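You operate a simulated robot arm through the tools that you are given. There is no shell and no other tool. Be economical: measure what you need, move in short steps, check, and stop when the job is done.

The job below is to be done with a simulated two-armed robot. You get a single attempt, and the scene is never put back.

Task
Uncap the orange-band jar and put the jar in the middle drawer.
Fine: its cap stays on the table top; shut the drawer again; the other jar stays capped. Set down upright: what you pick out.

It is judged by the outcome, as a careful person would: the job done as asked, and still so three seconds after it is handed in. It fails if anything else is knocked over, pushed out of place, dropped, spilled or broken. Lids that push on must go on centred and level and be pressed home; caps that screw on are set level and turned clockwise until they are tight.

Robot
Two 7-joint arms with two-finger parallel grippers on one trunk, on a base that drives. Base frame: it is fixed to the floor where the robot stands at the start and does not move with it; the origin is under the middle of the robot, x ahead of it, y to its left, z up; the surface under the hand at the start is at about z = 0.86. Lengths are in m, angles in degrees, forces in N, time in s.
The left shoulder is at the start at [0.07, 0.134, 1.276], the right one opposite. With the tool pointing down near the work surface each hand reaches from about 0.1 to 0.62 m from the robot's upright axis, wherever it stands, measured 20 degrees to its own side. Places, roughly: inside of the middle drawer of the steel table [0.4, 0.2, 0.7]; middle drawer of the steel table [0.4, 0.2, 0.7]; top of the steel table with three drawers [0.5, -0.2, 0.9]. Payload 1.57 kg a hand.
Tool frame (each hand has its own): the origin (TCP) lies between the finger pads and is the grasp point; the fingertips stand 0.03 m ahead of it; z points along the fingers, y is the line along which they close. The gripper opens to 0.08 m. The fingers are 0.017 m wide and 0.012 m thick; the gripper's body (0.04 by 0.082 m) begins 0.08 m behind the TCP.
Orientation is told as [roll, pitch, yaw] about the base's x, y, z axes, in that order, counted from this pose: with the fingers straight down and closing along the base's y, the tool's x points along the base's -x, its y along +y and its z along -z.

Tools
- The arms move only by the tool step_arm. It takes "left_rows", "right_rows" or both (then of equal length, played together; a hand with none holds still); each is a list of rows, each a list of 7 numbers: the turn, a rotation vector about the tool's x, y, z in degrees, then the shift along the tool's x, y, z in m, then the gripper command, from -1 (fully open) to 1 (shut), values between in proportion. In form: [[ax, ay, az, tx, ty, tz, gripper], ...]. A call has 1 to 12 rows; each row shifts and turns the commanded pose from where the row before left it, along the tool's axes as they then stand. A row lasts 0.2 s, in which the tool goes at most 0.05 m and 8.6 degrees; a call with a longer step from one row to the next is refused whole, and so is a gripper value outside its range. Where a pose cannot be reached the arm comes as near as it can. A force on the tool above 40 N (or 10 N above the force at the start of the call, whichever is more), or a blocked arm, ends the call early, and 0.2 s more pass. Each finger travels about 0.153 m/s and halts on what it meets, pressing with about 22 N; the grip force reading is that of the motor and also rises with nothing between the fingers. The clock runs only during rows and for 0.2 s after the last one: add rows that do not move to give the fingers time. The reply holds the time, the measured pose of the TCP, the force on the tool along the base axes, the opening and the grip force, in the units named above and with some noise, with the torque about the TCP (base axes, N m) and any sound that the robot's microphone picked up.
- Cameras (640 x 400 px; columns grow to the right, rows downward): "scene" is now at [0.1196, -0.002, 1.4751]; the picture's right is [-0.01, -1.00, 0.00], its down [-0.84, 0.01, -0.54] and it looks along [0.54, -0.00, -0.84] (base axes); focal length 214 px, centre (320, 200). "left" rides on the left gripper at [0.072, 0.007, -0.122] in its tool frame; the picture's right is [-0.09, 1.00, 0.00], its down [-0.84, -0.08, -0.54] and it looks along [-0.54, -0.05, 0.84] (tool axes); focal length 238 px, centre (320, 200). "right" rides on the right gripper at [0.072, -0.007, -0.122] in its tool frame; the picture's right is [0.09, 1.00, 0.00], its down [-0.84, 0.08, -0.54] and it looks along [-0.54, 0.05, 0.84] (tool axes); focal length 238 px, centre (320, 200). There is no depth. A picture from a camera that has moved, and an enlarged one, comes with that camera's place and axes in the base frame and with its lens.
- capture(camera): a new picture of that camera. It takes no simulated time.
- move_column(by): slides the trunk up (or, below 0, down) by that many m; the arms and the scene camera ride with it, the base frame stays. It gives what a move gives, with no picture.
- steer(legs): drives the robot by 1 to 6 legs, each [ahead, left, turn to the left] in m, m and degrees, along the robot's own axes; the way and the turn of a leg run together, so that a leg with both is an arc; at most 1.5 m and 180 degrees a leg. The arms and the cameras ride along, it lands a little off, and it stops where it bumps. It gives what a move gives.
- turn_head(pan, tilt): turns the head with the scene camera to pan (to the left, within 86 degrees either way) and tilt (down, from -29 to 69), counted from straight ahead of the robot. It gives what a move gives.
- enlarge(camera, box): a new picture of the part [left, top, right, bottom] of that camera's present view, enlarged. It takes no simulated time.
- finish_job(): hands the job in; it is judged then, once.

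Work in short steps. Places have to be worked out from the pictures, the camera data and where the tool is seen: move nearer, look again, correct. Check each grasp and each placing, and mend what went wrong. You have 120 turns and 88 pictures in all, those below and enlarged ones among them. Open the grippers and draw the arms clear of the work before you hand the job in, unless the task says otherwise; then end with one line.

The tools are called after ">>>" by a JSON object that holds its "fn" and its "kwargs". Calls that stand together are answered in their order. step_arm: Moves the arms, as the interface text tells. Its arguments: {"type":"object","properties":{"left_rows":{"type":"array","items":{"type":"array","items":{"type":"number"}}},"right_rows":{"type":"array","items":{"type":"array","items":{"type":"number"}}}},"required":[]} The other tools are called the same way: move_column (by) slides the trunk up or down; steer (legs) drives the base; turn_head (pan, tilt) turns the head that bears the scene camera; capture (camera) takes a picture; enlarge (camera, box) takes an enlarged picture of a part of a camera's view; finish_job () hands the job in.

At the start:

```text
clock: 0.0
left_eef_pos: [0.4723, 0.04, 1.2272]
left_ee_rot: [-0.2, 0.1, 0.0]
left_contact_force: [-0.2, -0.5, 0.1]
left_wrist_torque: [0.0, 0.01, 0.02]
left_grip_width: 0.08
left_finger_force: 0.1
right_eef_pos: [0.4209, -0.2645, 1.2002]
right_ee_rot: [0.0, 0.0, 0.0]
right_contact_force: [0.0, 0.1, -0.5]
right_wrist_torque: [0.01, 0.0, -0.04]
right_grip_width: 0.08
right_finger_force: 0.0
trunk travel left (down, up): [-0.85, 0.09]
robot x, y, heading: [-0.0, 0.0009, 0.0]
head pan, tilt: [-0.3, 57.5]
```

scene: 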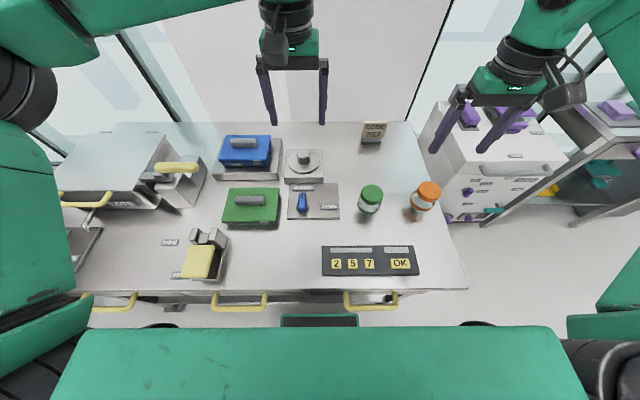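
right: 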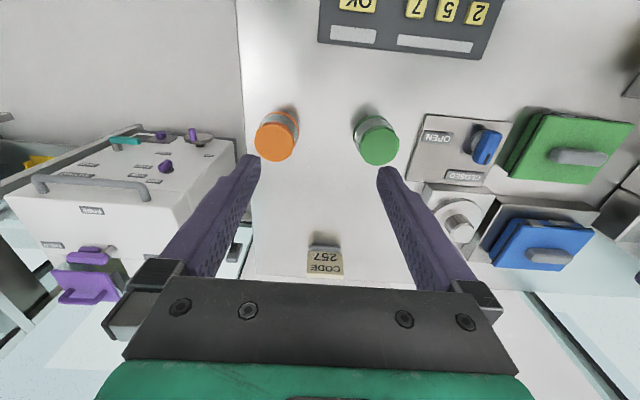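
left: 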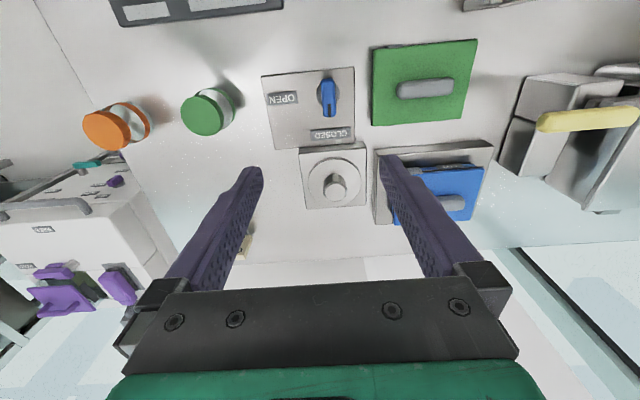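

Starting by looking closely at the jars and the front of the table.

>>> {"fn": "enlarge", "kwargs": {"camera": "scene", "box": [280, 110, 480, 235]}}

>>> {"fn": "enlarge", "kwargs": {"camera": "scene", "box": [50, 200, 480, 330]}}

>>> {"fn": "enlarge", "kwargs": {"camera": "right", "box": [220, 70, 540, 270]}}

```text
3.20 times, centred on (380, 172) of scene
camera zoom: at [0.1196, -0.002, 1.4751], right [-0.01, -1.0, 0.0], down [-0.84, 0.01, -0.54], along [0.54, 0.0, -0.84], focal length 686 px, centre (128, 288)
```

zoom: 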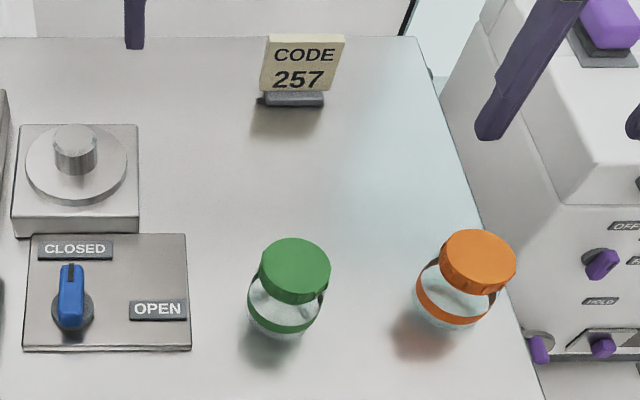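

```text
1.49 times, centred on (265, 265) of scene
camera zoom: at [0.1196, -0.002, 1.4751], right [-0.01, -1.0, 0.0], down [-0.84, 0.01, -0.54], along [0.54, 0.0, -0.84], focal length 319 px, centre (402, 103)
```

zoom: 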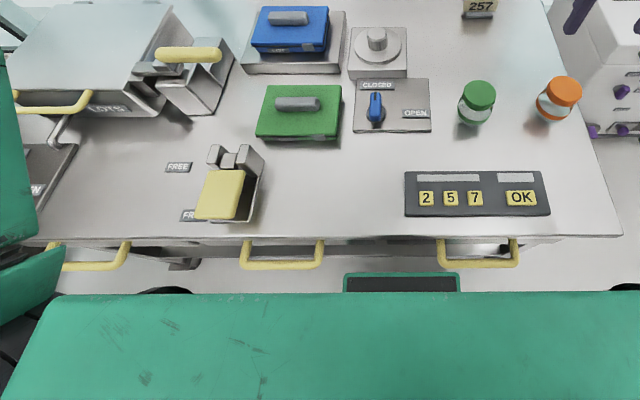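

```text
2.00 times, centred on (380, 170) of right
camera zoom: at [0.3477, -0.2703, 1.3242], right [-0.09, 1.0, 0.0], down [0.84, 0.08, 0.54], along [0.54, 0.05, -0.84], focal length 477 px, centre (200, 260)
```

zoom: 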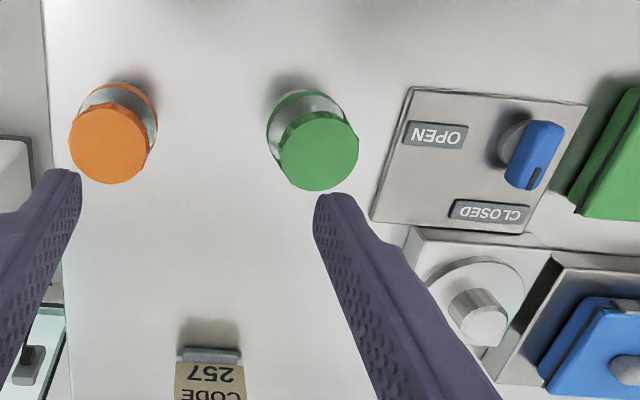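

Orange cap matches the orange band. There are possible drawer locks (lever "FREE", OPEN/CLOSED knob, keypad); I'll zoom in on the lever and the left side.

>>> {"fn": "enlarge", "kwargs": {"camera": "scene", "box": [140, 210, 260, 315]}}

>>> {"fn": "enlarge", "kwargs": {"camera": "scene", "box": [40, 110, 340, 300]}}

```text
3.81 times, centred on (200, 262) of scene
camera zoom: at [0.1196, -0.002, 1.4751], right [-0.01, -1.0, 0.0], down [-0.84, 0.01, -0.54], along [0.54, 0.0, -0.84], focal length 817 px, centre (777, -38)
```

zoom: 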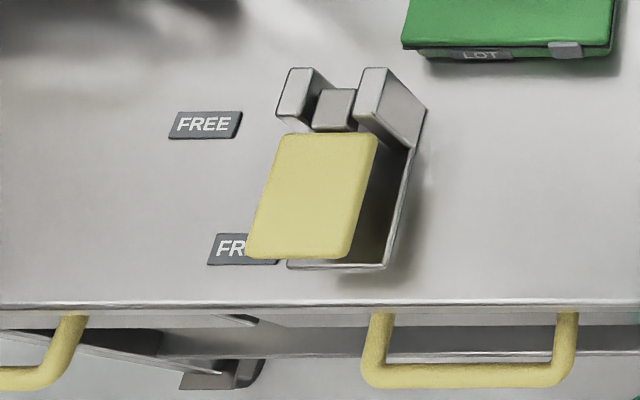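

```text
2.11 times, centred on (190, 205) of scene
camera zoom: at [0.1196, -0.002, 1.4751], right [-0.01, -1.0, 0.0], down [-0.84, 0.01, -0.54], along [0.54, 0.0, -0.84], focal length 452 px, centre (594, 190)
```

zoom: 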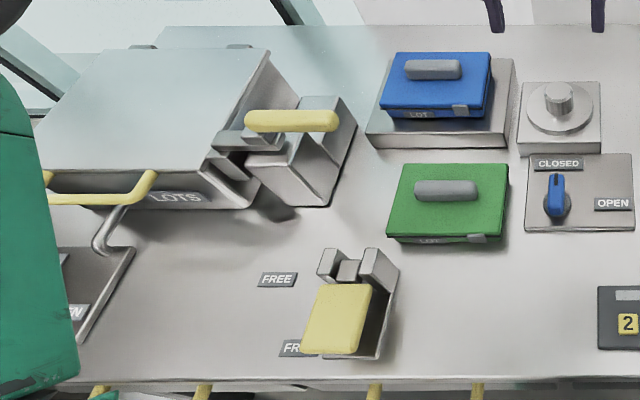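

The jar cap triangulates to about (0.487, -0.331), top z≈0.95. I move the right hand above it, open, and look again.

>>> {"fn": "step_arm", "kwargs": {"right_rows": [[0, 0, 0, -0.0165, -0.0166, 0.035, -1], [0, 0, 0, -0.0165, -0.0166, 0.035, -1], [0, 0, 0, -0.0165, -0.0166, 0.035, -1], [0, 0, 0, -0.0165, -0.0166, 0.035, -1], [0, 0, 0, 0, 0, 0, -1]]}}

>>> {"fn": "capture", "kwargs": {"camera": "right"}}

>>> {"fn": "capture", "kwargs": {"camera": "scene"}}

```text
clock: 1.2
left_eef_pos: [0.4719, 0.0397, 1.2261]
left_ee_rot: [-0.2, 0.1, 0.0]
left_contact_force: [-0.6, 0.2, -0.2]
left_wrist_torque: [-0.01, -0.04, 0.0]
left_grip_width: 0.0798
left_finger_force: 0.0
right_eef_pos: [0.4868, -0.3308, 1.0611]
right_ee_rot: [0.0, 0.0, 0.0]
right_contact_force: [-0.1, 0.9, -0.5]
right_wrist_torque: [0.02, 0.01, 0.01]
right_grip_width: 0.0799
right_finger_force: 0.1
trunk travel left (down, up): [-0.85, 0.09]
robot x, y, heading: [-0.0026, 0.001, -0.2]
head pan, tilt: [-0.3, 57.5]
```

```text
79 pictures are left
camera right: at [0.4149, -0.3372, 1.1843], right [-0.09, 1.0, 0.0], down [0.84, 0.08, 0.54], along [0.54, 0.05, -0.84], focal length 238 px, centre (320, 200)
```

right: 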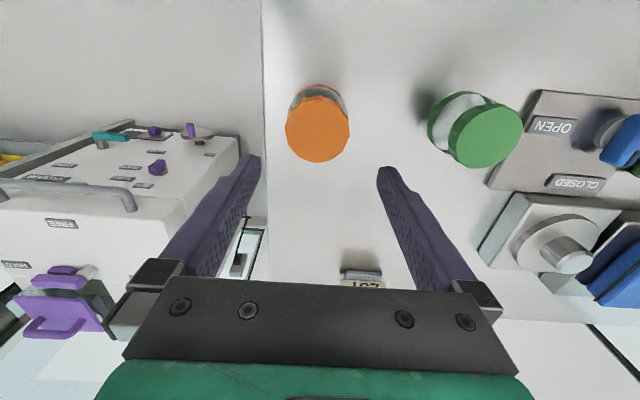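

```text
78 pictures are left
camera scene: at [0.1195, -0.002, 1.4751], right [-0.01, -1.0, 0.0], down [-0.84, 0.01, -0.54], along [0.54, 0.0, -0.84], focal length 214 px, centre (320, 200)
```

scene: 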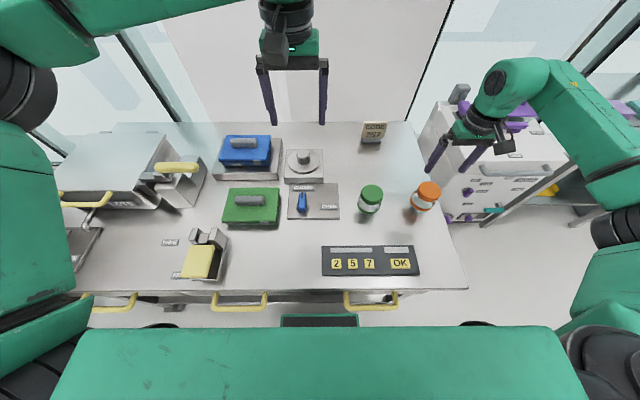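

Jar cap centre ≈ (0.482, -0.331), top ≈0.96. I lower the hand so the fingertips come beside the cap, still open, and look.

>>> {"fn": "step_arm", "kwargs": {"right_rows": [[0, 0, 0, 0.005, 0, 0.03, -1], [0, 0, 0, 0, 0, 0.03, -1], [0, 0, 0, 0, 0, 0.028, -1], [0, 0, 0, 0, 0, 0, -1]]}}

>>> {"fn": "enlarge", "kwargs": {"camera": "scene", "box": [360, 120, 520, 240]}}

>>> {"fn": "capture", "kwargs": {"camera": "right"}}

```text
clock: 2.2
left_eef_pos: [0.4719, 0.0404, 1.2271]
left_ee_rot: [0.0, 0.1, 0.0]
left_contact_force: [0.3, -0.1, -0.2]
left_wrist_torque: [-0.06, -0.01, 0.0]
left_grip_width: 0.0801
left_finger_force: 0.1
right_eef_pos: [0.4801, -0.3313, 0.9732]
right_ee_rot: [0.0, -0.1, 0.0]
right_contact_force: [0.0, -0.3, 0.3]
right_wrist_torque: [0.0, -0.01, 0.05]
right_grip_width: 0.0801
right_finger_force: 0.1
trunk travel left (down, up): [-0.85, 0.09]
robot x, y, heading: [-0.0048, -0.0001, 0.3]
head pan, tilt: [-0.3, 57.5]
```

```text
3.33 times, centred on (440, 180) of scene
camera zoom: at [0.1197, -0.0022, 1.4751], right [-0.01, -1.0, 0.0], down [-0.84, 0.01, -0.54], along [0.54, 0.0, -0.84], focal length 715 px, centre (-80, 267)
```

zoom: 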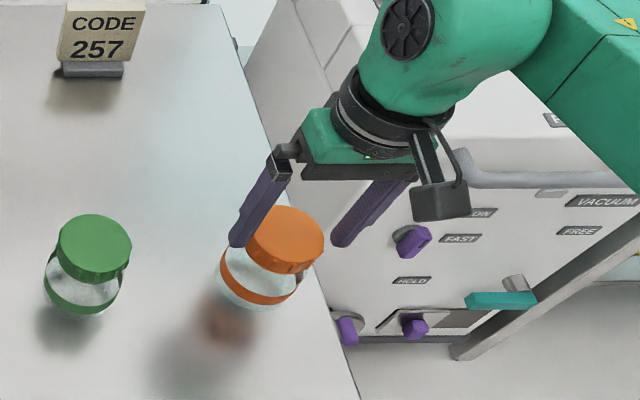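

```text
76 pictures are left
camera right: at [0.4081, -0.3372, 1.0956], right [-0.09, 1.0, 0.0], down [0.84, 0.08, 0.54], along [0.54, 0.05, -0.84], focal length 238 px, centre (320, 200)
```

right: 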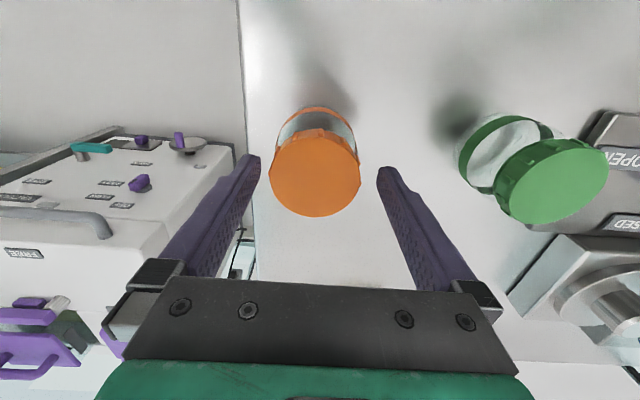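

Re-triangulated: the cap top is nearer z≈0.94, centre (0.487, -0.333). I correct x and lower another 2.5 cm.

>>> {"fn": "step_arm", "kwargs": {"right_rows": [[0, 0, 0, -0.007, -0.002, 0, -1], [0, 0, 0, 0, 0, 0.013, -1], [0, 0, 0, 0, 0, 0.012, -1], [0, 0, 0, 0, 0, 0, -1]]}}

>>> {"fn": "enlarge", "kwargs": {"camera": "scene", "box": [390, 150, 470, 220]}}

>>> {"fn": "capture", "kwargs": {"camera": "right"}}

```text
clock: 3.2
left_eef_pos: [0.4717, 0.0394, 1.2283]
left_ee_rot: [-0.2, 0.1, 0.0]
left_contact_force: [-0.2, 0.4, 0.2]
left_wrist_torque: [0.02, 0.02, 0.02]
left_grip_width: 0.08
left_finger_force: 0.0
right_eef_pos: [0.4888, -0.3329, 0.948]
right_ee_rot: [-0.1, -0.2, -0.2]
right_contact_force: [0.1, 0.2, -0.7]
right_wrist_torque: [-0.01, -0.01, -0.01]
right_grip_width: 0.0801
right_finger_force: 0.1
trunk travel left (down, up): [-0.85, 0.09]
robot x, y, heading: [-0.0009, 0.0008, -0.1]
head pan, tilt: [-0.3, 57.5]
```

```text
5.71 times, centred on (430, 185) of scene
camera zoom: at [0.1197, -0.002, 1.4751], right [-0.01, -1.0, 0.0], down [-0.84, 0.01, -0.54], along [0.54, 0.0, -0.84], focal length 1226 px, centre (-309, 286)
```

zoom: 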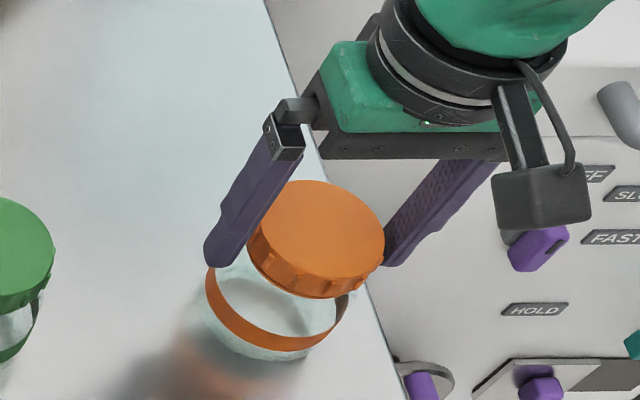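

```text
74 pictures are left
camera right: at [0.4154, -0.3384, 1.071], right [-0.09, 1.0, 0.0], down [0.84, 0.08, 0.54], along [0.54, 0.05, -0.84], focal length 238 px, centre (320, 200)
```

right: 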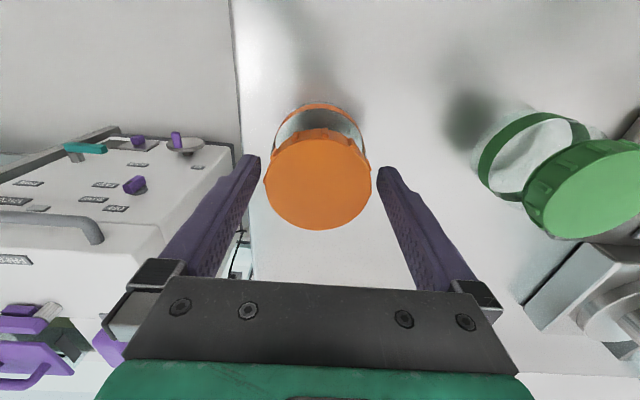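

Cap is about 2 cm thick with a body slightly wider, so fingertips must stay on the cap only. I raise 6 mm, shift slightly, and close.

>>> {"fn": "step_arm", "kwargs": {"right_rows": [[0, 0, 0, 0.003, 0, -0.006, -1], [0, 0, 0, 0, 0, 0, 0.6], [0, 0, 0, 0, 0, 0, 1], [0, 0, 0, 0, 0, 0, 1]]}}

>>> {"fn": "enlarge", "kwargs": {"camera": "scene", "box": [390, 150, 470, 220]}}

```text
clock: 4.2
left_eef_pos: [0.4711, 0.0398, 1.2274]
left_ee_rot: [-0.1, 0.2, -0.1]
left_contact_force: [0.4, 0.3, 0.2]
left_wrist_torque: [0.02, -0.03, -0.01]
left_grip_width: 0.08
left_finger_force: 0.1
right_eef_pos: [0.4843, -0.3327, 0.9539]
right_ee_rot: [0.0, 0.0, -0.1]
right_contact_force: [0.0, -1.2, 0.3]
right_wrist_torque: [-0.02, 0.05, -0.01]
right_grip_width: 0.0624
right_finger_force: 22.2
trunk travel left (down, up): [-0.85, 0.09]
robot x, y, heading: [0.0004, -0.002, -0.1]
head pan, tilt: [-0.3, 57.5]
```

```text
5.71 times, centred on (430, 185) of scene
camera zoom: at [0.1196, -0.0024, 1.4751], right [-0.01, -1.0, 0.0], down [-0.84, 0.01, -0.54], along [0.54, 0.0, -0.84], focal length 1226 px, centre (-309, 286)
```

zoom: 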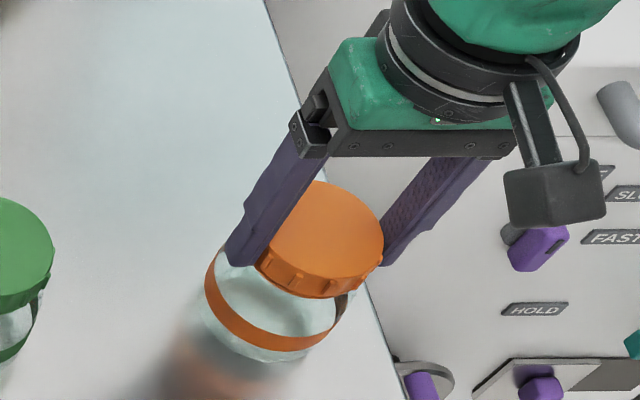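

The cap is gripped (0.062 m). I lift the jar straight up, while the left hand moves back-left out of the way.

>>> {"fn": "step_arm", "kwargs": {"right_rows": [[0, 0, 0, 0, 0, -0.02, 1], [0, 0, 0, 0, 0, -0.03, 1], [0, 0, 0, 0, 0, -0.03, 1], [0, 0, 0, 0, 0, -0.03, 1], [0, 0, 0, 0, 0, -0.03, 1], [0, 0, 0, 0, 0, -0.03, 1], [0, 0, 0, 0, 0, 0, 1]], "left_rows": [[0, 0, 0, 0.0, 0.04, 0, -1], [0, 0, 0, 0.0, 0.04, 0, -1], [0, 0, 0, 0.0, 0.04, 0, -1], [0, 0, 0, 0.0, 0.04, 0, -1], [0, 0, 0, 0.0, 0.04, 0, -1], [0, 0, 0, 0.0, 0.0, 0, -1], [0, 0, 0, 0, 0, 0, -1]]}}

>>> {"fn": "capture", "kwargs": {"camera": "scene"}}

```text
clock: 5.8
left_eef_pos: [0.473, 0.2376, 1.23]
left_ee_rot: [-0.1, 0.1, 0.0]
left_contact_force: [0.1, 0.0, 0.1]
left_wrist_torque: [0.02, -0.02, 0.0]
left_grip_width: 0.0801
left_finger_force: 0.1
right_eef_pos: [0.4839, -0.3337, 1.1259]
right_ee_rot: [0.0, 0.0, 0.1]
right_contact_force: [1.5, 0.0, -2.2]
right_wrist_torque: [0.0, -0.02, -0.01]
right_grip_width: 0.0625
right_finger_force: 21.9
trunk travel left (down, up): [-0.85, 0.09]
robot x, y, heading: [0.0002, -0.0045, -0.5]
head pan, tilt: [-0.3, 57.5]
```

```text
72 pictures are left
camera scene: at [0.1206, -0.0031, 1.475], right [-0.01, -1.0, 0.0], down [-0.84, 0.01, -0.54], along [0.54, 0.0, -0.84], focal length 214 px, centre (320, 200)
```

scene: 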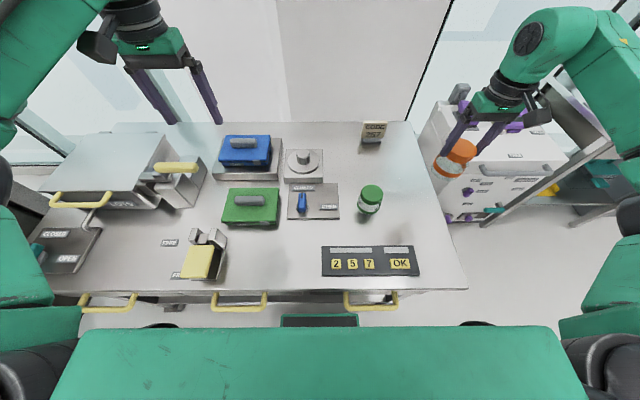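

Jar lifts cleanly with its cap. Now I bring the jar to the middle while turning the left hand towards a sideways (horizontal, pointing right) grasp.

>>> {"fn": "step_arm", "kwargs": {"right_rows": [[0, 0, 0, 0, 0.02, 0, 1], [0, 0, 0, 0, 0.02, 0, 1], [0, 0, 0, 0, 0.02, 0, 1], [0, 0, 0, 0, 0.02, 0, 1], [0, 0, 0, 0, 0.02, 0, 1], [0, 0, 0, 0, 0.02, 0, 1], [0, 0, 0, 0, 0.02, 0, 1], [0, 0, 0, 0, 0.02, 0, 1], [0, 0, 0, 0, 0.02, 0, 1], [0, 0, 0, 0, 0.02, 0, 1], [0, 0, 0, 0, 0.02, 0, 1], [0, 0, 0, 0, 0.013, 0, 1]], "left_rows": [[4.62, -4.62, 4.62, 0, 0, 0, -1], [4.62, -4.62, 4.62, 0, 0, 0, -1], [4.62, -4.62, 4.62, 0, 0, 0, -1], [4.62, -4.62, 4.62, 0, 0, 0, -1], [4.62, -4.62, 4.62, 0, 0, 0, -1], [4.62, -4.62, 4.62, 0, 0, 0, -1], [4.62, -4.62, 4.62, 0, 0, 0, -1], [4.62, -4.62, 4.62, 0, 0, 0, -1], [4.62, -4.62, 4.62, 0, 0, 0, -1], [4.62, -4.62, 4.62, 0, 0, 0, -1], [4.62, -4.62, 4.62, 0, 0, 0, -1], [4.62, -4.62, 4.62, 0, 0, 0, -1]]}}

>>> {"fn": "capture", "kwargs": {"camera": "scene"}}

```text
clock: 8.4
left_eef_pos: [0.474, 0.2402, 1.2266]
left_ee_rot: [-38.8, -70.6, -37.4]
left_contact_force: [0.6, -0.8, -0.2]
left_wrist_torque: [-0.03, -0.01, -0.01]
left_grip_width: 0.0802
left_finger_force: 0.0
right_eef_pos: [0.4863, -0.0993, 1.1233]
right_ee_rot: [-0.1, 0.1, -0.1]
right_contact_force: [0.0, 0.0, -2.7]
right_wrist_torque: [-0.04, 0.02, 0.04]
right_grip_width: 0.0625
right_finger_force: 22.0
trunk travel left (down, up): [-0.85, 0.09]
robot x, y, heading: [-0.0002, -0.0065, -0.2]
head pan, tilt: [-0.3, 57.5]
```

```text
71 pictures are left
camera scene: at [0.1213, -0.0008, 1.475], right [-0.01, -1.0, 0.0], down [-0.84, 0.0, -0.54], along [0.54, 0.0, -0.84], focal length 214 px, centre (320, 200)
```

scene: 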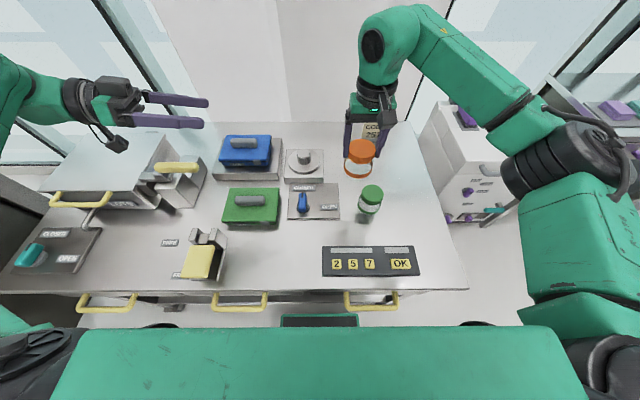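

Left hand orientation nearly there. I finish the turn, raise the jar a bit for clearance, and bring the left hand level with the jar's body but 15 cm away.

>>> {"fn": "step_arm", "kwargs": {"right_rows": [[0, 0, 0, 0, 0, -0.02, 1], [0, 0, 0, 0, 0, -0.02, 1], [0, 0, 0, 0, 0, -0.02, 1], [0, 0, 0, 0, 0, 0, 1], [0, 0, 0, 0, 0, 0, 1], [0, 0, 0, 0, 0, 0, 1], [0, 0, 0, 0, 0, 0, 1], [0, 0, 0, 0, 0, 0, 1], [0, 0, 0, 0, 0, 0, 1]], "left_rows": [[4.62, -4.62, 4.62, 0, 0, 0, -1], [4.62, -4.62, 4.62, 0, 0, 0, -1], [4.62, -4.62, 4.62, 0, 0, 0, -1], [0, 0, 0, 0.021, 0.0024, 0.038, -1], [0, 0, 0, 0.021, 0.0024, 0.038, -1], [0, 0, 0, 0.021, 0.0024, 0.038, -1], [0, 0, 0, 0.021, 0.0024, 0.038, -1], [0, 0, 0, 0.021, 0.0024, 0.038, -1], [0, 0, 0, 0, 0, 0, -1]]}}

>>> {"fn": "capture", "kwargs": {"camera": "scene"}}

>>> {"fn": "capture", "kwargs": {"camera": "left"}}

```text
clock: 10.4
left_eef_pos: [0.4854, 0.0485, 1.1235]
left_ee_rot: [-161.0, -89.8, 70.9]
left_contact_force: [-0.5, 0.7, 0.1]
left_wrist_torque: [0.03, -0.02, 0.03]
left_grip_width: 0.0801
left_finger_force: 0.0
right_eef_pos: [0.4835, -0.0995, 1.1842]
right_ee_rot: [0.0, 0.0, 0.0]
right_contact_force: [0.0, -0.9, -1.5]
right_wrist_torque: [0.0, -0.01, 0.0]
right_grip_width: 0.0623
right_finger_force: 22.4
trunk travel left (down, up): [-0.85, 0.09]
robot x, y, heading: [0.0029, 0.0003, -0.1]
head pan, tilt: [-0.3, 57.5]
```

```text
70 pictures are left
camera scene: at [0.1199, -0.0014, 1.4751], right [-0.01, -1.0, 0.0], down [-0.84, 0.0, -0.54], along [0.54, 0.0, -0.84], focal length 214 px, centre (320, 200)
```

scene: 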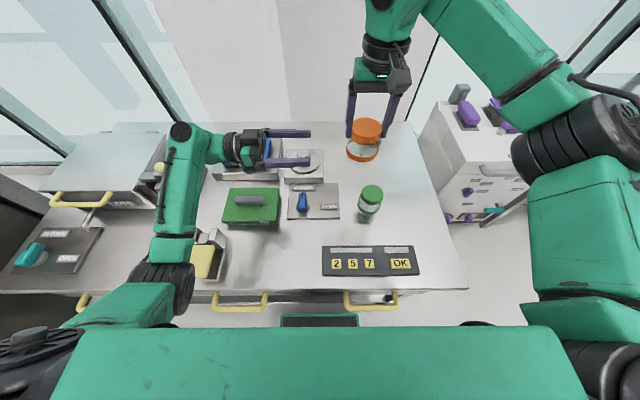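

```text
69 pictures are left
camera left: at [0.4912, 0.1706, 1.0519], right [1.0, 0.0, 0.09], down [-0.08, 0.54, 0.84], along [-0.05, -0.84, 0.54], focal length 238 px, centre (320, 200)
```

left: 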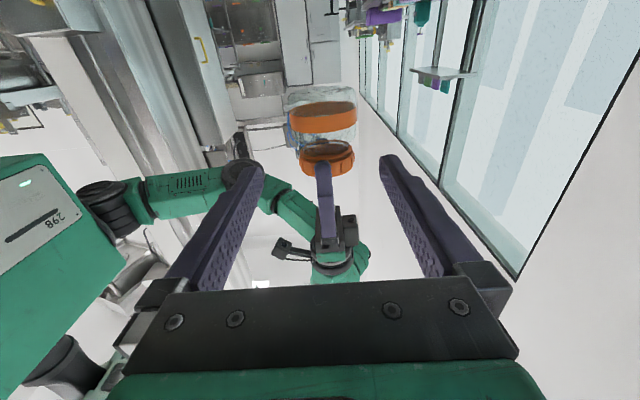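

The jar body sits at z≈1.115, about 4 mm towards +x of the left hand's line. I correct and advance part of the way, then recheck.

>>> {"fn": "step_arm", "kwargs": {"left_rows": [[0, 0, 0, 0.008, 0.0035, 0, -1], [0, 0, 0, 0, 0, 0.03, -1], [0, 0, 0, 0, 0, 0.03, -1], [0, 0, 0, 0, 0, 0.015, -1], [0, 0, 0, 0, 0, 0, -1]]}}

>>> {"fn": "capture", "kwargs": {"camera": "left"}}

>>> {"fn": "enlarge", "kwargs": {"camera": "scene", "box": [240, 90, 420, 205]}}

```text
clock: 11.6
left_eef_pos: [0.4884, -0.0262, 1.1152]
left_ee_rot: [-161.4, -89.8, 71.5]
left_contact_force: [0.0, 0.5, 0.0]
left_wrist_torque: [0.03, 0.01, -0.01]
left_grip_width: 0.0803
left_finger_force: 0.1
right_eef_pos: [0.4841, -0.1006, 1.1843]
right_ee_rot: [0.0, 0.0, -0.1]
right_contact_force: [0.2, -0.5, -2.1]
right_wrist_torque: [-0.01, 0.05, 0.0]
right_grip_width: 0.0627
right_finger_force: 22.2
trunk travel left (down, up): [-0.85, 0.09]
robot x, y, heading: [-0.0026, -0.0018, -0.1]
head pan, tilt: [-0.3, 57.5]
```

```text
68 pictures are left
camera left: at [0.4946, 0.0954, 1.0433], right [1.0, 0.0, 0.09], down [-0.08, 0.54, 0.84], along [-0.05, -0.84, 0.54], focal length 238 px, centre (320, 200)
```

left: 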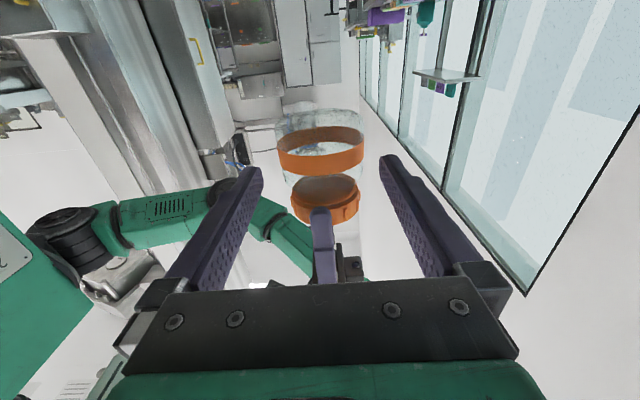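

```text
3.48 times, centred on (330, 148) of scene
camera zoom: at [0.12, -0.0018, 1.475], right [-0.01, -1.0, 0.0], down [-0.84, 0.01, -0.54], along [0.54, 0.0, -0.84], focal length 746 px, centre (285, 383)
```

zoom: 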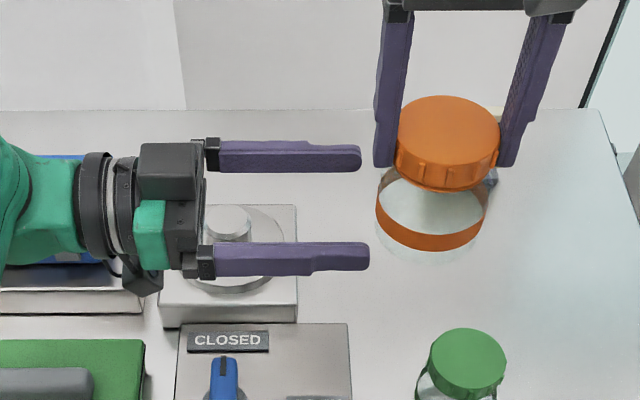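

Well centred between the fingers. I advance the remaining 7.4 cm and close gently.

>>> {"fn": "step_arm", "kwargs": {"left_rows": [[0, 0, 0, 0, 0, 0.025, -1], [0, 0, 0, 0, 0, 0.025, -1], [0, 0, 0, 0, 0, 0.022, -1], [0, 0, 0, 0, 0, 0, -1]]}}

>>> {"fn": "capture", "kwargs": {"camera": "left"}}

>>> {"fn": "enlarge", "kwargs": {"camera": "scene", "box": [270, 90, 450, 205]}}

```text
clock: 12.6
left_eef_pos: [0.4885, -0.1003, 1.1129]
left_ee_rot: [-156.3, -89.8, 66.3]
left_contact_force: [0.7, -0.1, -0.3]
left_wrist_torque: [-0.04, 0.0, 0.0]
left_grip_width: 0.0804
left_finger_force: 0.1
right_eef_pos: [0.4845, -0.0993, 1.1845]
right_ee_rot: [-0.1, 0.0, 0.0]
right_contact_force: [1.0, -0.1, -1.7]
right_wrist_torque: [-0.05, -0.02, 0.03]
right_grip_width: 0.0622
right_finger_force: 21.5
trunk travel left (down, up): [-0.85, 0.09]
robot x, y, heading: [-0.0014, -0.0044, -0.2]
head pan, tilt: [-0.3, 57.5]
```

```text
66 pictures are left
camera left: at [0.4953, 0.0219, 1.0416], right [1.0, 0.0, 0.09], down [-0.08, 0.54, 0.84], along [-0.05, -0.84, 0.54], focal length 238 px, centre (320, 200)
```

left: 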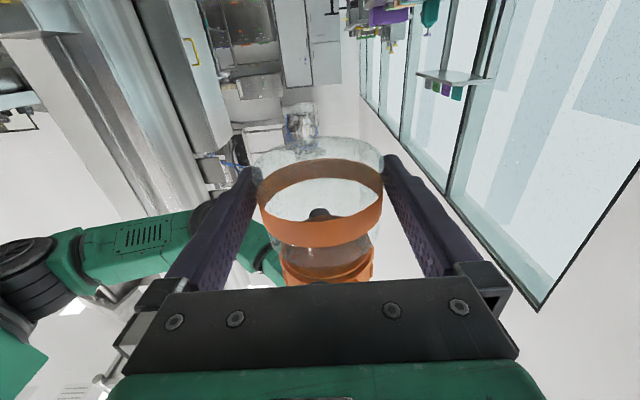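

```text
3.48 times, centred on (360, 148) of scene
camera zoom: at [0.1201, -0.0018, 1.475], right [-0.01, -1.0, 0.0], down [-0.84, 0.01, -0.54], along [0.54, 0.0, -0.84], focal length 746 px, centre (181, 383)
```

zoom: 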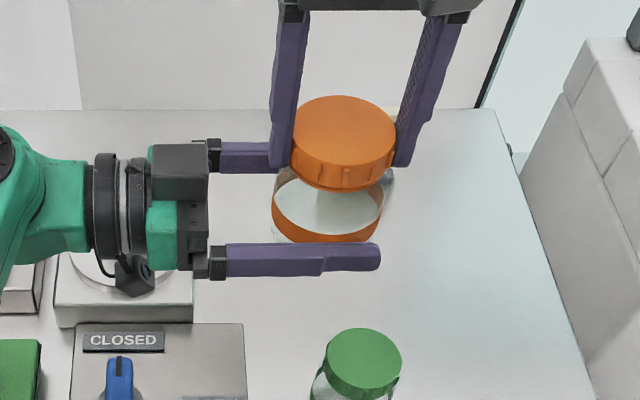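

The jar body is between the left fingers. Closing the left gripper.

>>> {"fn": "step_arm", "kwargs": {"left_rows": [[0, 0, 0, 0, 0, 0, 0], [0, 0, 0, 0, 0, 0, 1], [0, 0, 0, 0, 0, 0, 1]]}}

```text
clock: 13.4
left_eef_pos: [0.4897, -0.0998, 1.1137]
left_ee_rot: [-155.4, -89.8, 65.2]
left_contact_force: [-1.1, -1.8, 0.7]
left_wrist_torque: [0.14, -0.11, 0.01]
left_grip_width: 0.0709
left_finger_force: 21.8
right_eef_pos: [0.484, -0.0997, 1.1828]
right_ee_rot: [0.0, 0.0, 0.0]
right_contact_force: [1.1, 1.9, -1.6]
right_wrist_torque: [0.08, 0.08, 0.02]
right_grip_width: 0.0626
right_finger_force: 22.0
trunk travel left (down, up): [-0.85, 0.09]
robot x, y, heading: [-0.0023, 0.002, 0.0]
head pan, tilt: [-0.3, 57.5]
```

Both hold. Now I unscrew: turn the right hand counter-clockwise seen from above (negative about tool z).

>>> {"fn": "step_arm", "kwargs": {"right_rows": [[0, 0, -8, 0, 0, 0, 1], [0, 0, -8, 0, 0, 0, 1], [0, 0, -8, 0, 0, 0, 1], [0, 0, -8, 0, 0, -0.0003, 1], [0, 0, -8, 0, 0, -0.0003, 1], [0, 0, -8, 0, 0, -0.0003, 1]]}}

>>> {"fn": "enlarge", "kwargs": {"camera": "scene", "box": [270, 90, 450, 205]}}

```text
clock: 14.8
left_eef_pos: [0.4897, -0.0991, 1.113]
left_ee_rot: [-141.5, -90.0, 51.4]
left_contact_force: [-1.8, 12.7, -0.5]
left_wrist_torque: [-0.24, -0.28, 0.01]
left_grip_width: 0.0712
left_finger_force: 21.6
right_eef_pos: [0.4855, -0.1007, 1.1844]
right_ee_rot: [0.0, -0.1, 32.0]
right_contact_force: [1.8, -14.4, -1.4]
right_wrist_torque: [-0.76, 0.11, -0.02]
right_grip_width: 0.0624
right_finger_force: 22.8
right hand out of reach, approached as far as the arm can: row 5, 6
trunk travel left (down, up): [-0.85, 0.09]
robot x, y, heading: [0.0, -0.0035, -0.1]
head pan, tilt: [-0.3, 57.5]
```

```text
3.48 times, centred on (360, 148) of scene
camera zoom: at [0.1201, -0.0021, 1.475], right [-0.01, -1.0, 0.0], down [-0.84, 0.01, -0.54], along [0.54, 0.0, -0.84], focal length 746 px, centre (181, 383)
```

zoom: 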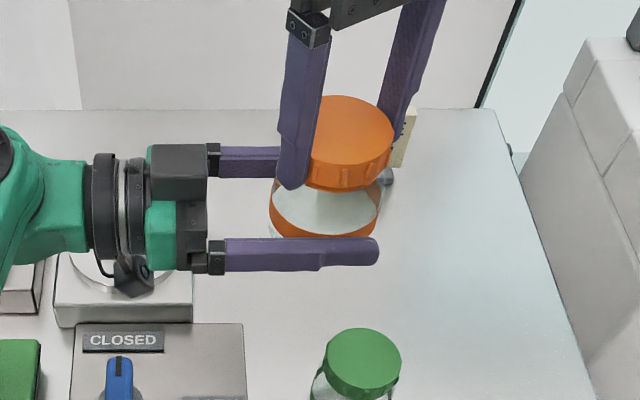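

The cap turned but the wrist hit its limit at +32°. I release the cap, wind the right hand back clockwise for a longer stroke.

>>> {"fn": "step_arm", "kwargs": {"right_rows": [[0, 0, 8, 0, 0, 0, -1], [0, 0, 8, 0, 0, 0, -1], [0, 0, 8.5, 0, 0, 0, -1], [0, 0, 8.5, 0, 0, 0, -1], [0, 0, 8.5, 0, 0, 0, -1], [0, 0, 8.5, 0, 0, 0, -1], [0, 0, 8.5, 0, 0, 0, -1], [0, 0, 8.5, 0, 0, 0, -1], [0, 0, 8.5, 0, 0, 0, -1], [0, 0, 8.5, 0, 0, 0, -1], [0, 0, 8.5, 0, 0, 0, -1], [0, 0, 8.5, 0, 0, 0, -1]]}}

>>> {"fn": "enlarge", "kwargs": {"camera": "scene", "box": [270, 90, 450, 205]}}

```text
clock: 17.4
left_eef_pos: [0.4895, -0.0996, 1.1139]
left_ee_rot: [-148.2, -89.9, 58.2]
left_contact_force: [-0.1, -0.2, 0.0]
left_wrist_torque: [0.02, 0.01, 0.0]
left_grip_width: 0.0713
left_finger_force: 22.1
right_eef_pos: [0.486, -0.0988, 1.1849]
right_ee_rot: [0.0, 0.0, -69.2]
right_contact_force: [-1.1, 0.5, -0.2]
right_wrist_torque: [-0.02, 0.0, 0.03]
right_grip_width: 0.0802
right_finger_force: 0.1
trunk travel left (down, up): [-0.85, 0.09]
robot x, y, heading: [-0.0001, -0.0007, 0.0]
head pan, tilt: [-0.3, 57.5]
```

```text
3.48 times, centred on (360, 148) of scene
camera zoom: at [0.1201, -0.0021, 1.475], right [-0.01, -1.0, 0.0], down [-0.84, 0.01, -0.54], along [0.54, 0.0, -0.84], focal length 746 px, centre (181, 383)
```

zoom: 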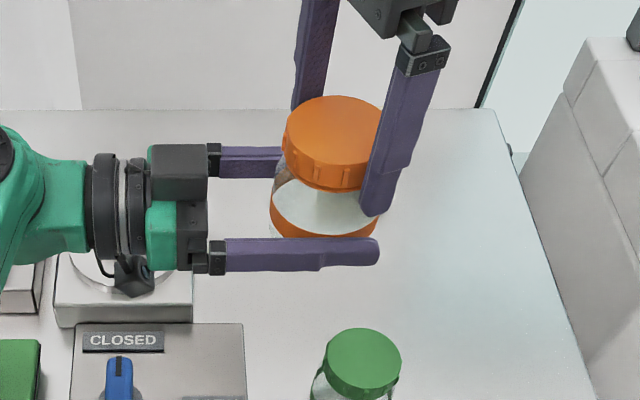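

Left keeps the jar. I wind further clockwise to about -150°, then close on the cap.

>>> {"fn": "step_arm", "kwargs": {"right_rows": [[0, 0, 8.5, 0, 0, 0, -1], [0, 0, 8.5, 0, 0, 0, -1], [0, 0, 8.5, 0, 0, 0, -1], [0, 0, 8.5, 0, 0, 0, -1], [0, 0, 8.5, 0, 0, 0, -1], [0, 0, 8.5, 0, 0, 0, -1], [0, 0, 8.5, 0, 0, 0, -1], [0, 0, 8.5, 0, 0, 0, -1], [0, 0, 8.5, 0, 0, 0, -1], [0, 0, 0, 0, 0, 0, -1]]}}

>>> {"fn": "enlarge", "kwargs": {"camera": "scene", "box": [270, 90, 450, 205]}}

```text
clock: 19.6
left_eef_pos: [0.4881, -0.0994, 1.1131]
left_ee_rot: [-149.2, -89.8, 59.1]
left_contact_force: [-0.6, -1.0, -0.4]
left_wrist_torque: [-0.02, 0.0, 0.04]
left_grip_width: 0.071
left_finger_force: 22.3
right_eef_pos: [0.4858, -0.1006, 1.1836]
right_ee_rot: [0.0, 0.0, -145.6]
right_contact_force: [-0.6, -0.4, -0.6]
right_wrist_torque: [0.03, 0.01, 0.0]
right_grip_width: 0.0799
right_finger_force: 0.0
trunk travel left (down, up): [-0.85, 0.09]
robot x, y, heading: [-0.0001, -0.0025, 0.1]
head pan, tilt: [-0.3, 57.5]
```

```text
3.48 times, centred on (360, 148) of scene
camera zoom: at [0.1201, -0.0021, 1.475], right [-0.01, -1.0, 0.0], down [-0.84, 0.01, -0.54], along [0.54, 0.0, -0.84], focal length 746 px, centre (181, 383)
```

zoom: 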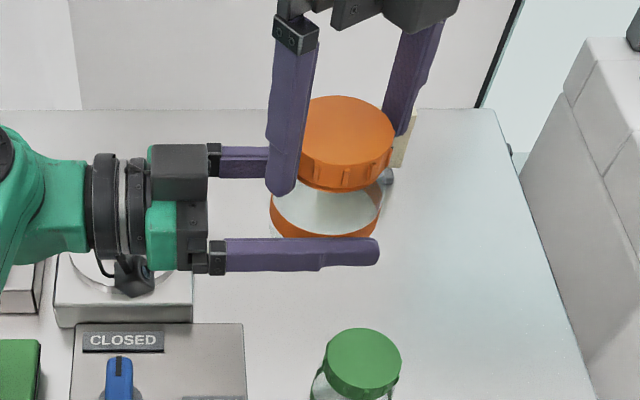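

Now at -146°, reach OK. Close on the cap and turn counter-clockwise.

>>> {"fn": "step_arm", "kwargs": {"right_rows": [[0, 0, 0, 0, 0, 0, 0.5], [0, 0, 0, 0, 0, 0, 1], [0, 0, 0, 0, 0, 0, 1], [0, 0, -8, 0, 0, 0, 1], [0, 0, -8, 0, 0, -0.0002, 1], [0, 0, -8, 0, 0, -0.0002, 1], [0, 0, -8, 0, 0, -0.0002, 1], [0, 0, -8, 0, 0, -0.0002, 1], [0, 0, -8, 0, 0, -0.0002, 1], [0, 0, -8, 0, 0, -0.0002, 1], [0, 0, -8, 0, 0, -0.0002, 1], [0, 0, -8, 0, 0, -0.0002, 1]]}}

>>> {"fn": "enlarge", "kwargs": {"camera": "scene", "box": [270, 90, 450, 205]}}

```text
clock: 22.2
left_eef_pos: [0.4877, -0.1013, 1.1122]
left_ee_rot: [-138.1, -89.9, 47.9]
left_contact_force: [-24.4, -1.1, -3.1]
left_wrist_torque: [0.3, -0.83, 0.12]
left_grip_width: 0.0721
left_finger_force: 21.6
right_eef_pos: [0.4866, -0.0993, 1.1874]
right_ee_rot: [0.2, -0.2, -73.4]
right_contact_force: [22.6, 0.7, 3.0]
right_wrist_torque: [-0.29, -0.92, -0.13]
right_grip_width: 0.0625
right_finger_force: 22.1
trunk travel left (down, up): [-0.85, 0.09]
robot x, y, heading: [-0.0006, 0.0021, -0.0]
head pan, tilt: [-0.3, 57.5]
```

```text
3.48 times, centred on (360, 148) of scene
camera zoom: at [0.1201, -0.0021, 1.475], right [-0.01, -1.0, 0.0], down [-0.84, 0.01, -0.54], along [0.54, 0.0, -0.84], focal length 746 px, centre (181, 383)
```

zoom: 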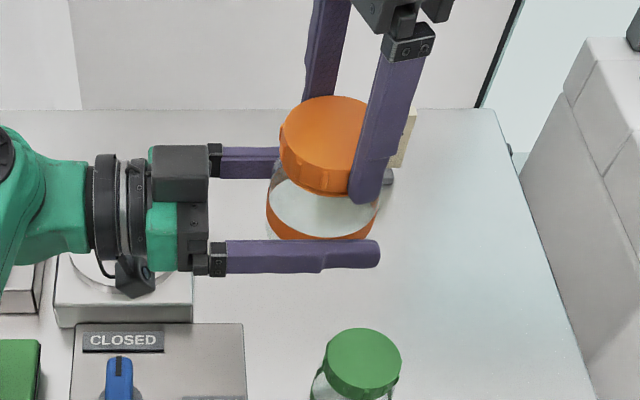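

Turning smoothly; a side force of ~23 N shows a small x misalignment, so I shift the right hand +x 2 mm and keep turning.

>>> {"fn": "step_arm", "kwargs": {"right_rows": [[0, 0, 0, -0.0006, 0.002, 0, 1], [0, 0, -8, 0, 0, -0.0002, 1], [0, 0, -8, 0, 0, -0.0002, 1], [0, 0, -8, 0, 0, -0.0002, 1], [0, 0, -8, 0, 0, -0.0002, 1], [0, 0, -8, 0, 0, -0.0002, 1], [0, 0, -8, 0, 0, -0.0002, 1]]}}

>>> {"fn": "enlarge", "kwargs": {"camera": "scene", "box": [270, 90, 450, 205]}}

```text
clock: 23.8
left_eef_pos: [0.488, -0.1014, 1.1138]
left_ee_rot: [-168.2, -89.9, 78.1]
left_contact_force: [-20.3, -2.9, 0.0]
left_wrist_torque: [0.35, -0.76, 0.12]
left_grip_width: 0.0719
left_finger_force: 22.0
right_eef_pos: [0.4875, -0.0993, 1.188]
right_ee_rot: [0.1, -0.1, -25.5]
right_contact_force: [20.0, 4.5, -0.4]
right_wrist_torque: [-0.07, -0.71, -0.1]
right_grip_width: 0.0624
right_finger_force: 22.4
trunk travel left (down, up): [-0.85, 0.09]
robot x, y, heading: [0.0004, -0.0053, 0.0]
head pan, tilt: [-0.3, 57.5]
```

```text
3.48 times, centred on (360, 148) of scene
camera zoom: at [0.1201, -0.0021, 1.475], right [-0.01, -1.0, 0.0], down [-0.84, 0.01, -0.54], along [0.54, 0.0, -0.84], focal length 746 px, centre (181, 383)
```

zoom: 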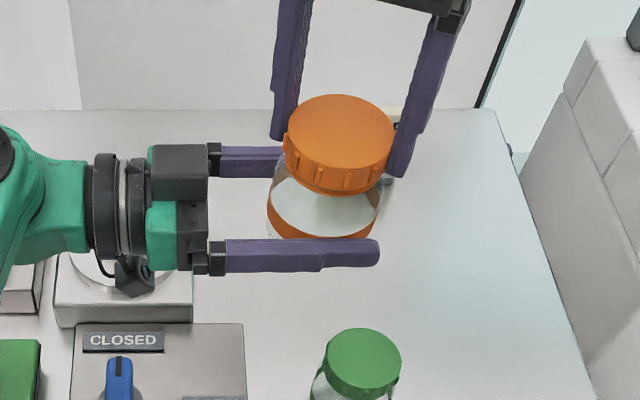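

Cap is visibly rising. Another 3 mm +x correction, and continue to about +25°.

>>> {"fn": "step_arm", "kwargs": {"right_rows": [[0, 0, 0, -0.0027, 0.0013, 0, 1], [0, 0, -8, 0, 0, -0.0002, 1], [0, 0, -8, 0, 0, -0.0002, 1], [0, 0, -8, 0, 0, -0.0002, 1], [0, 0, -8, 0, 0, -0.0002, 1], [0, 0, -8, 0, 0, -0.0002, 1], [0, 0, -8, 0, 0, -0.0002, 1]]}}

```text
clock: 25.4
left_eef_pos: [0.4879, -0.0997, 1.1129]
left_ee_rot: [-161.6, -89.8, 71.5]
left_contact_force: [-4.7, -4.6, 0.5]
left_wrist_torque: [0.3, -0.22, 0.03]
left_grip_width: 0.0714
left_finger_force: 22.1
right_eef_pos: [0.4891, -0.0996, 1.1881]
right_ee_rot: [0.1, 0.0, 22.6]
right_contact_force: [5.0, 4.1, -4.1]
right_wrist_torque: [-0.01, -0.23, -0.02]
right_grip_width: 0.0624
right_finger_force: 22.1
trunk travel left (down, up): [-0.85, 0.09]
robot x, y, heading: [0.0022, -0.0002, -0.1]
head pan, tilt: [-0.3, 57.5]
```

About 200° turned in total. I test a gentle lift of 5 mm watching the force.

>>> {"fn": "step_arm", "kwargs": {"right_rows": [[0, 0, 0, 0, 0, -0.003, 1], [0, 0, 0, 0, 0, -0.003, 1], [0, 0, 0, 0, 0, 0, 1]]}}

>>> {"fn": "enlarge", "kwargs": {"camera": "scene", "box": [270, 90, 450, 205]}}

```text
clock: 26.2
left_eef_pos: [0.4894, -0.1003, 1.1138]
left_ee_rot: [-175.1, -89.8, 84.8]
left_contact_force: [-6.7, -0.2, 12.3]
left_wrist_torque: [0.02, -0.34, -0.03]
left_grip_width: 0.0713
left_finger_force: 22.2
right_eef_pos: [0.4904, -0.1004, 1.1945]
right_ee_rot: [0.0, 0.0, 22.4]
right_contact_force: [7.0, -0.1, -14.8]
right_wrist_torque: [0.06, -0.29, 0.06]
right_grip_width: 0.0624
right_finger_force: 21.9
trunk travel left (down, up): [-0.85, 0.09]
robot x, y, heading: [0.0015, -0.0006, -0.1]
head pan, tilt: [-0.3, 57.5]
```

```text
3.48 times, centred on (360, 148) of scene
camera zoom: at [0.1201, -0.0021, 1.475], right [-0.01, -1.0, 0.0], down [-0.84, 0.01, -0.54], along [0.54, 0.0, -0.84], focal length 746 px, centre (181, 383)
```

zoom: 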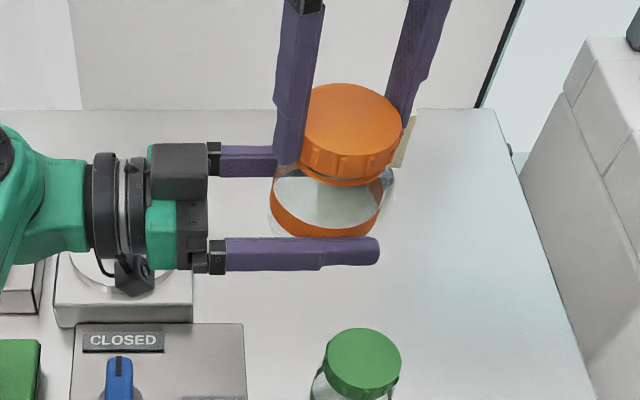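

Still threaded (pull 15 N). I ease back down, open, and wind back for another stroke.

>>> {"fn": "step_arm", "kwargs": {"right_rows": [[0, 0, 0, 0, 0, 0.005, 1], [0, 0, 0, 0, 0, 0, -1], [0, 0, 0, 0, 0, 0, -1], [0, 0, 8.5, 0, 0, 0, -1], [0, 0, 8.5, 0, 0, 0, -1], [0, 0, 8.5, 0, 0, 0, -1], [0, 0, 8.5, 0, 0, 0, -1], [0, 0, 8.5, 0, 0, 0, -1], [0, 0, 8.5, 0, 0, 0, -1], [0, 0, 8.5, 0, 0, 0, -1], [0, 0, 8.5, 0, 0, 0, -1], [0, 0, 8.5, 0, 0, 0, -1]]}}

>>> {"fn": "step_arm", "kwargs": {"right_rows": [[0, 0, 8.5, 0, 0, 0, -1], [0, 0, 8.5, 0, 0, 0, -1], [0, 0, 8.5, 0, 0, 0, -1], [0, 0, 8.5, 0, 0, 0, -1], [0, 0, 8.5, 0, 0, 0, -1], [0, 0, 8.5, 0, 0, 0, -1], [0, 0, 8.5, 0, 0, 0, -1], [0, 0, 8.5, 0, 0, 0, -1], [0, 0, 8.5, 0, 0, 0, -1], [0, 0, 8.5, 0, 0, 0, -1], [0, 0, 0, 0, 0, 0, -1]]}}

>>> {"fn": "enlarge", "kwargs": {"camera": "scene", "box": [270, 90, 450, 205]}}

```text
clock: 28.8
left_eef_pos: [0.4892, -0.0997, 1.1131]
left_ee_rot: [-148.2, -89.8, 58.1]
left_contact_force: [-0.4, -0.5, -2.6]
left_wrist_torque: [-0.02, -0.03, 0.01]
left_grip_width: 0.0706
left_finger_force: 22.5
right_eef_pos: [0.4909, -0.0996, 1.1898]
right_ee_rot: [0.0, -0.1, -54.2]
right_contact_force: [0.2, -1.1, 1.0]
right_wrist_torque: [0.0, 0.03, 0.01]
right_grip_width: 0.0799
right_finger_force: 0.0
trunk travel left (down, up): [-0.85, 0.09]
robot x, y, heading: [0.0036, -0.0022, 0.1]
head pan, tilt: [-0.3, 57.5]
```

```text
clock: 31.2
left_eef_pos: [0.4887, -0.0997, 1.1137]
left_ee_rot: [-148.2, -89.8, 58.1]
left_contact_force: [0.0, 0.1, -1.8]
left_wrist_torque: [-0.03, 0.0, 0.0]
left_grip_width: 0.0704
left_finger_force: 22.2
right_eef_pos: [0.4894, -0.0997, 1.1909]
right_ee_rot: [0.0, 0.0, -139.2]
right_contact_force: [0.7, 0.2, 0.4]
right_wrist_torque: [0.02, 0.01, -0.01]
right_grip_width: 0.0798
right_finger_force: 0.1
trunk travel left (down, up): [-0.85, 0.09]
robot x, y, heading: [0.0008, -0.0021, 0.1]
head pan, tilt: [-0.3, 57.5]
```

```text
3.48 times, centred on (360, 148) of scene
camera zoom: at [0.1201, -0.0021, 1.475], right [-0.01, -1.0, 0.0], down [-0.84, 0.01, -0.54], along [0.54, 0.0, -0.84], focal length 746 px, centre (181, 383)
```

zoom: 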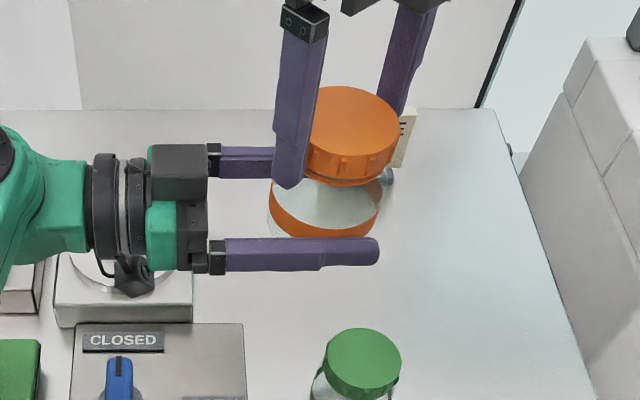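

Cap stays raised on the threads. Grip again and turn another stroke.

>>> {"fn": "step_arm", "kwargs": {"right_rows": [[0, 0, 0, 0, 0, 0, 0.5], [0, 0, 0, 0, 0, 0, 1], [0, 0, 0, 0, 0, 0, 1], [0, 0, -8, 0, 0, -0.0002, 1], [0, 0, -8, 0, 0, -0.0002, 1], [0, 0, -8, 0, 0, -0.0002, 1], [0, 0, -8, 0, 0, -0.0002, 1], [0, 0, -8, 0, 0, -0.0002, 1], [0, 0, -8, 0, 0, -0.0002, 1], [0, 0, -8, 0, 0, -0.0002, 1], [0, 0, -8, 0, 0, -0.0002, 1], [0, 0, -8, 0, 0, -0.0002, 1]]}}

>>> {"fn": "step_arm", "kwargs": {"right_rows": [[0, 0, -8, 0, 0, -0.0002, 1], [0, 0, -8, 0, 0, -0.0002, 1], [0, 0, -8, 0, 0, -0.0002, 1], [0, 0, -8, 0, 0, -0.0002, 1], [0, 0, -8, 0, 0, -0.0002, 1], [0, 0, -8, 0, 0, -0.0002, 1], [0, 0, -8, 0, 0, -0.0002, 1], [0, 0, -8, 0, 0, -0.0002, 1], [0, 0, 0, 0, 0, 0, 1]]}}

>>> {"fn": "enlarge", "kwargs": {"camera": "scene", "box": [270, 90, 450, 205]}}

```text
clock: 33.8
left_eef_pos: [0.4888, -0.0989, 1.1134]
left_ee_rot: [-160.0, -89.8, 69.9]
left_contact_force: [4.3, 1.4, -0.4]
left_wrist_torque: [-0.37, 0.57, 0.02]
left_grip_width: 0.0703
left_finger_force: 21.8
right_eef_pos: [0.4905, -0.1003, 1.1926]
right_ee_rot: [-0.1, 0.0, -66.9]
right_contact_force: [-4.2, -1.0, -0.7]
right_wrist_torque: [0.27, -0.26, -0.03]
right_grip_width: 0.0626
right_finger_force: 21.9
trunk travel left (down, up): [-0.85, 0.09]
robot x, y, heading: [0.0006, -0.0017, -0.1]
head pan, tilt: [-0.3, 57.5]
```

```text
clock: 35.8
left_eef_pos: [0.4889, -0.0995, 1.1133]
left_ee_rot: [-143.2, -89.8, 53.4]
left_contact_force: [8.2, 2.8, -2.4]
left_wrist_torque: [-0.17, 0.42, 0.02]
left_grip_width: 0.0702
left_finger_force: 22.1
right_eef_pos: [0.4905, -0.0995, 1.1927]
right_ee_rot: [0.0, 0.1, -2.9]
right_contact_force: [-7.5, -3.1, -0.9]
right_wrist_torque: [-0.06, 0.14, -0.07]
right_grip_width: 0.0629
right_finger_force: 22.3
trunk travel left (down, up): [-0.85, 0.09]
robot x, y, heading: [-0.0009, 0.0002, 0.2]
head pan, tilt: [-0.3, 57.5]
```

```text
3.48 times, centred on (360, 148) of scene
camera zoom: at [0.1201, -0.0022, 1.475], right [-0.01, -1.0, 0.0], down [-0.84, 0.01, -0.54], along [0.54, 0.0, -0.84], focal length 746 px, centre (181, 383)
```

zoom: 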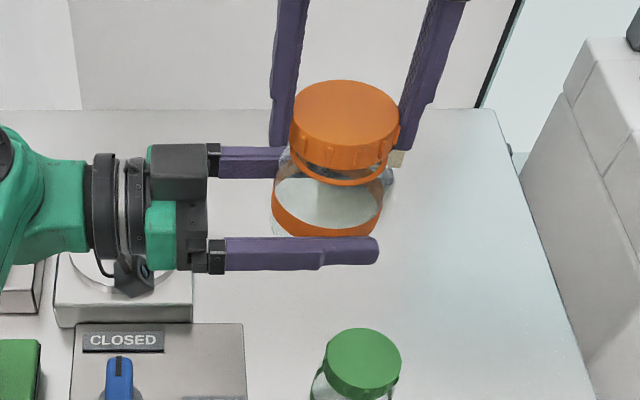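

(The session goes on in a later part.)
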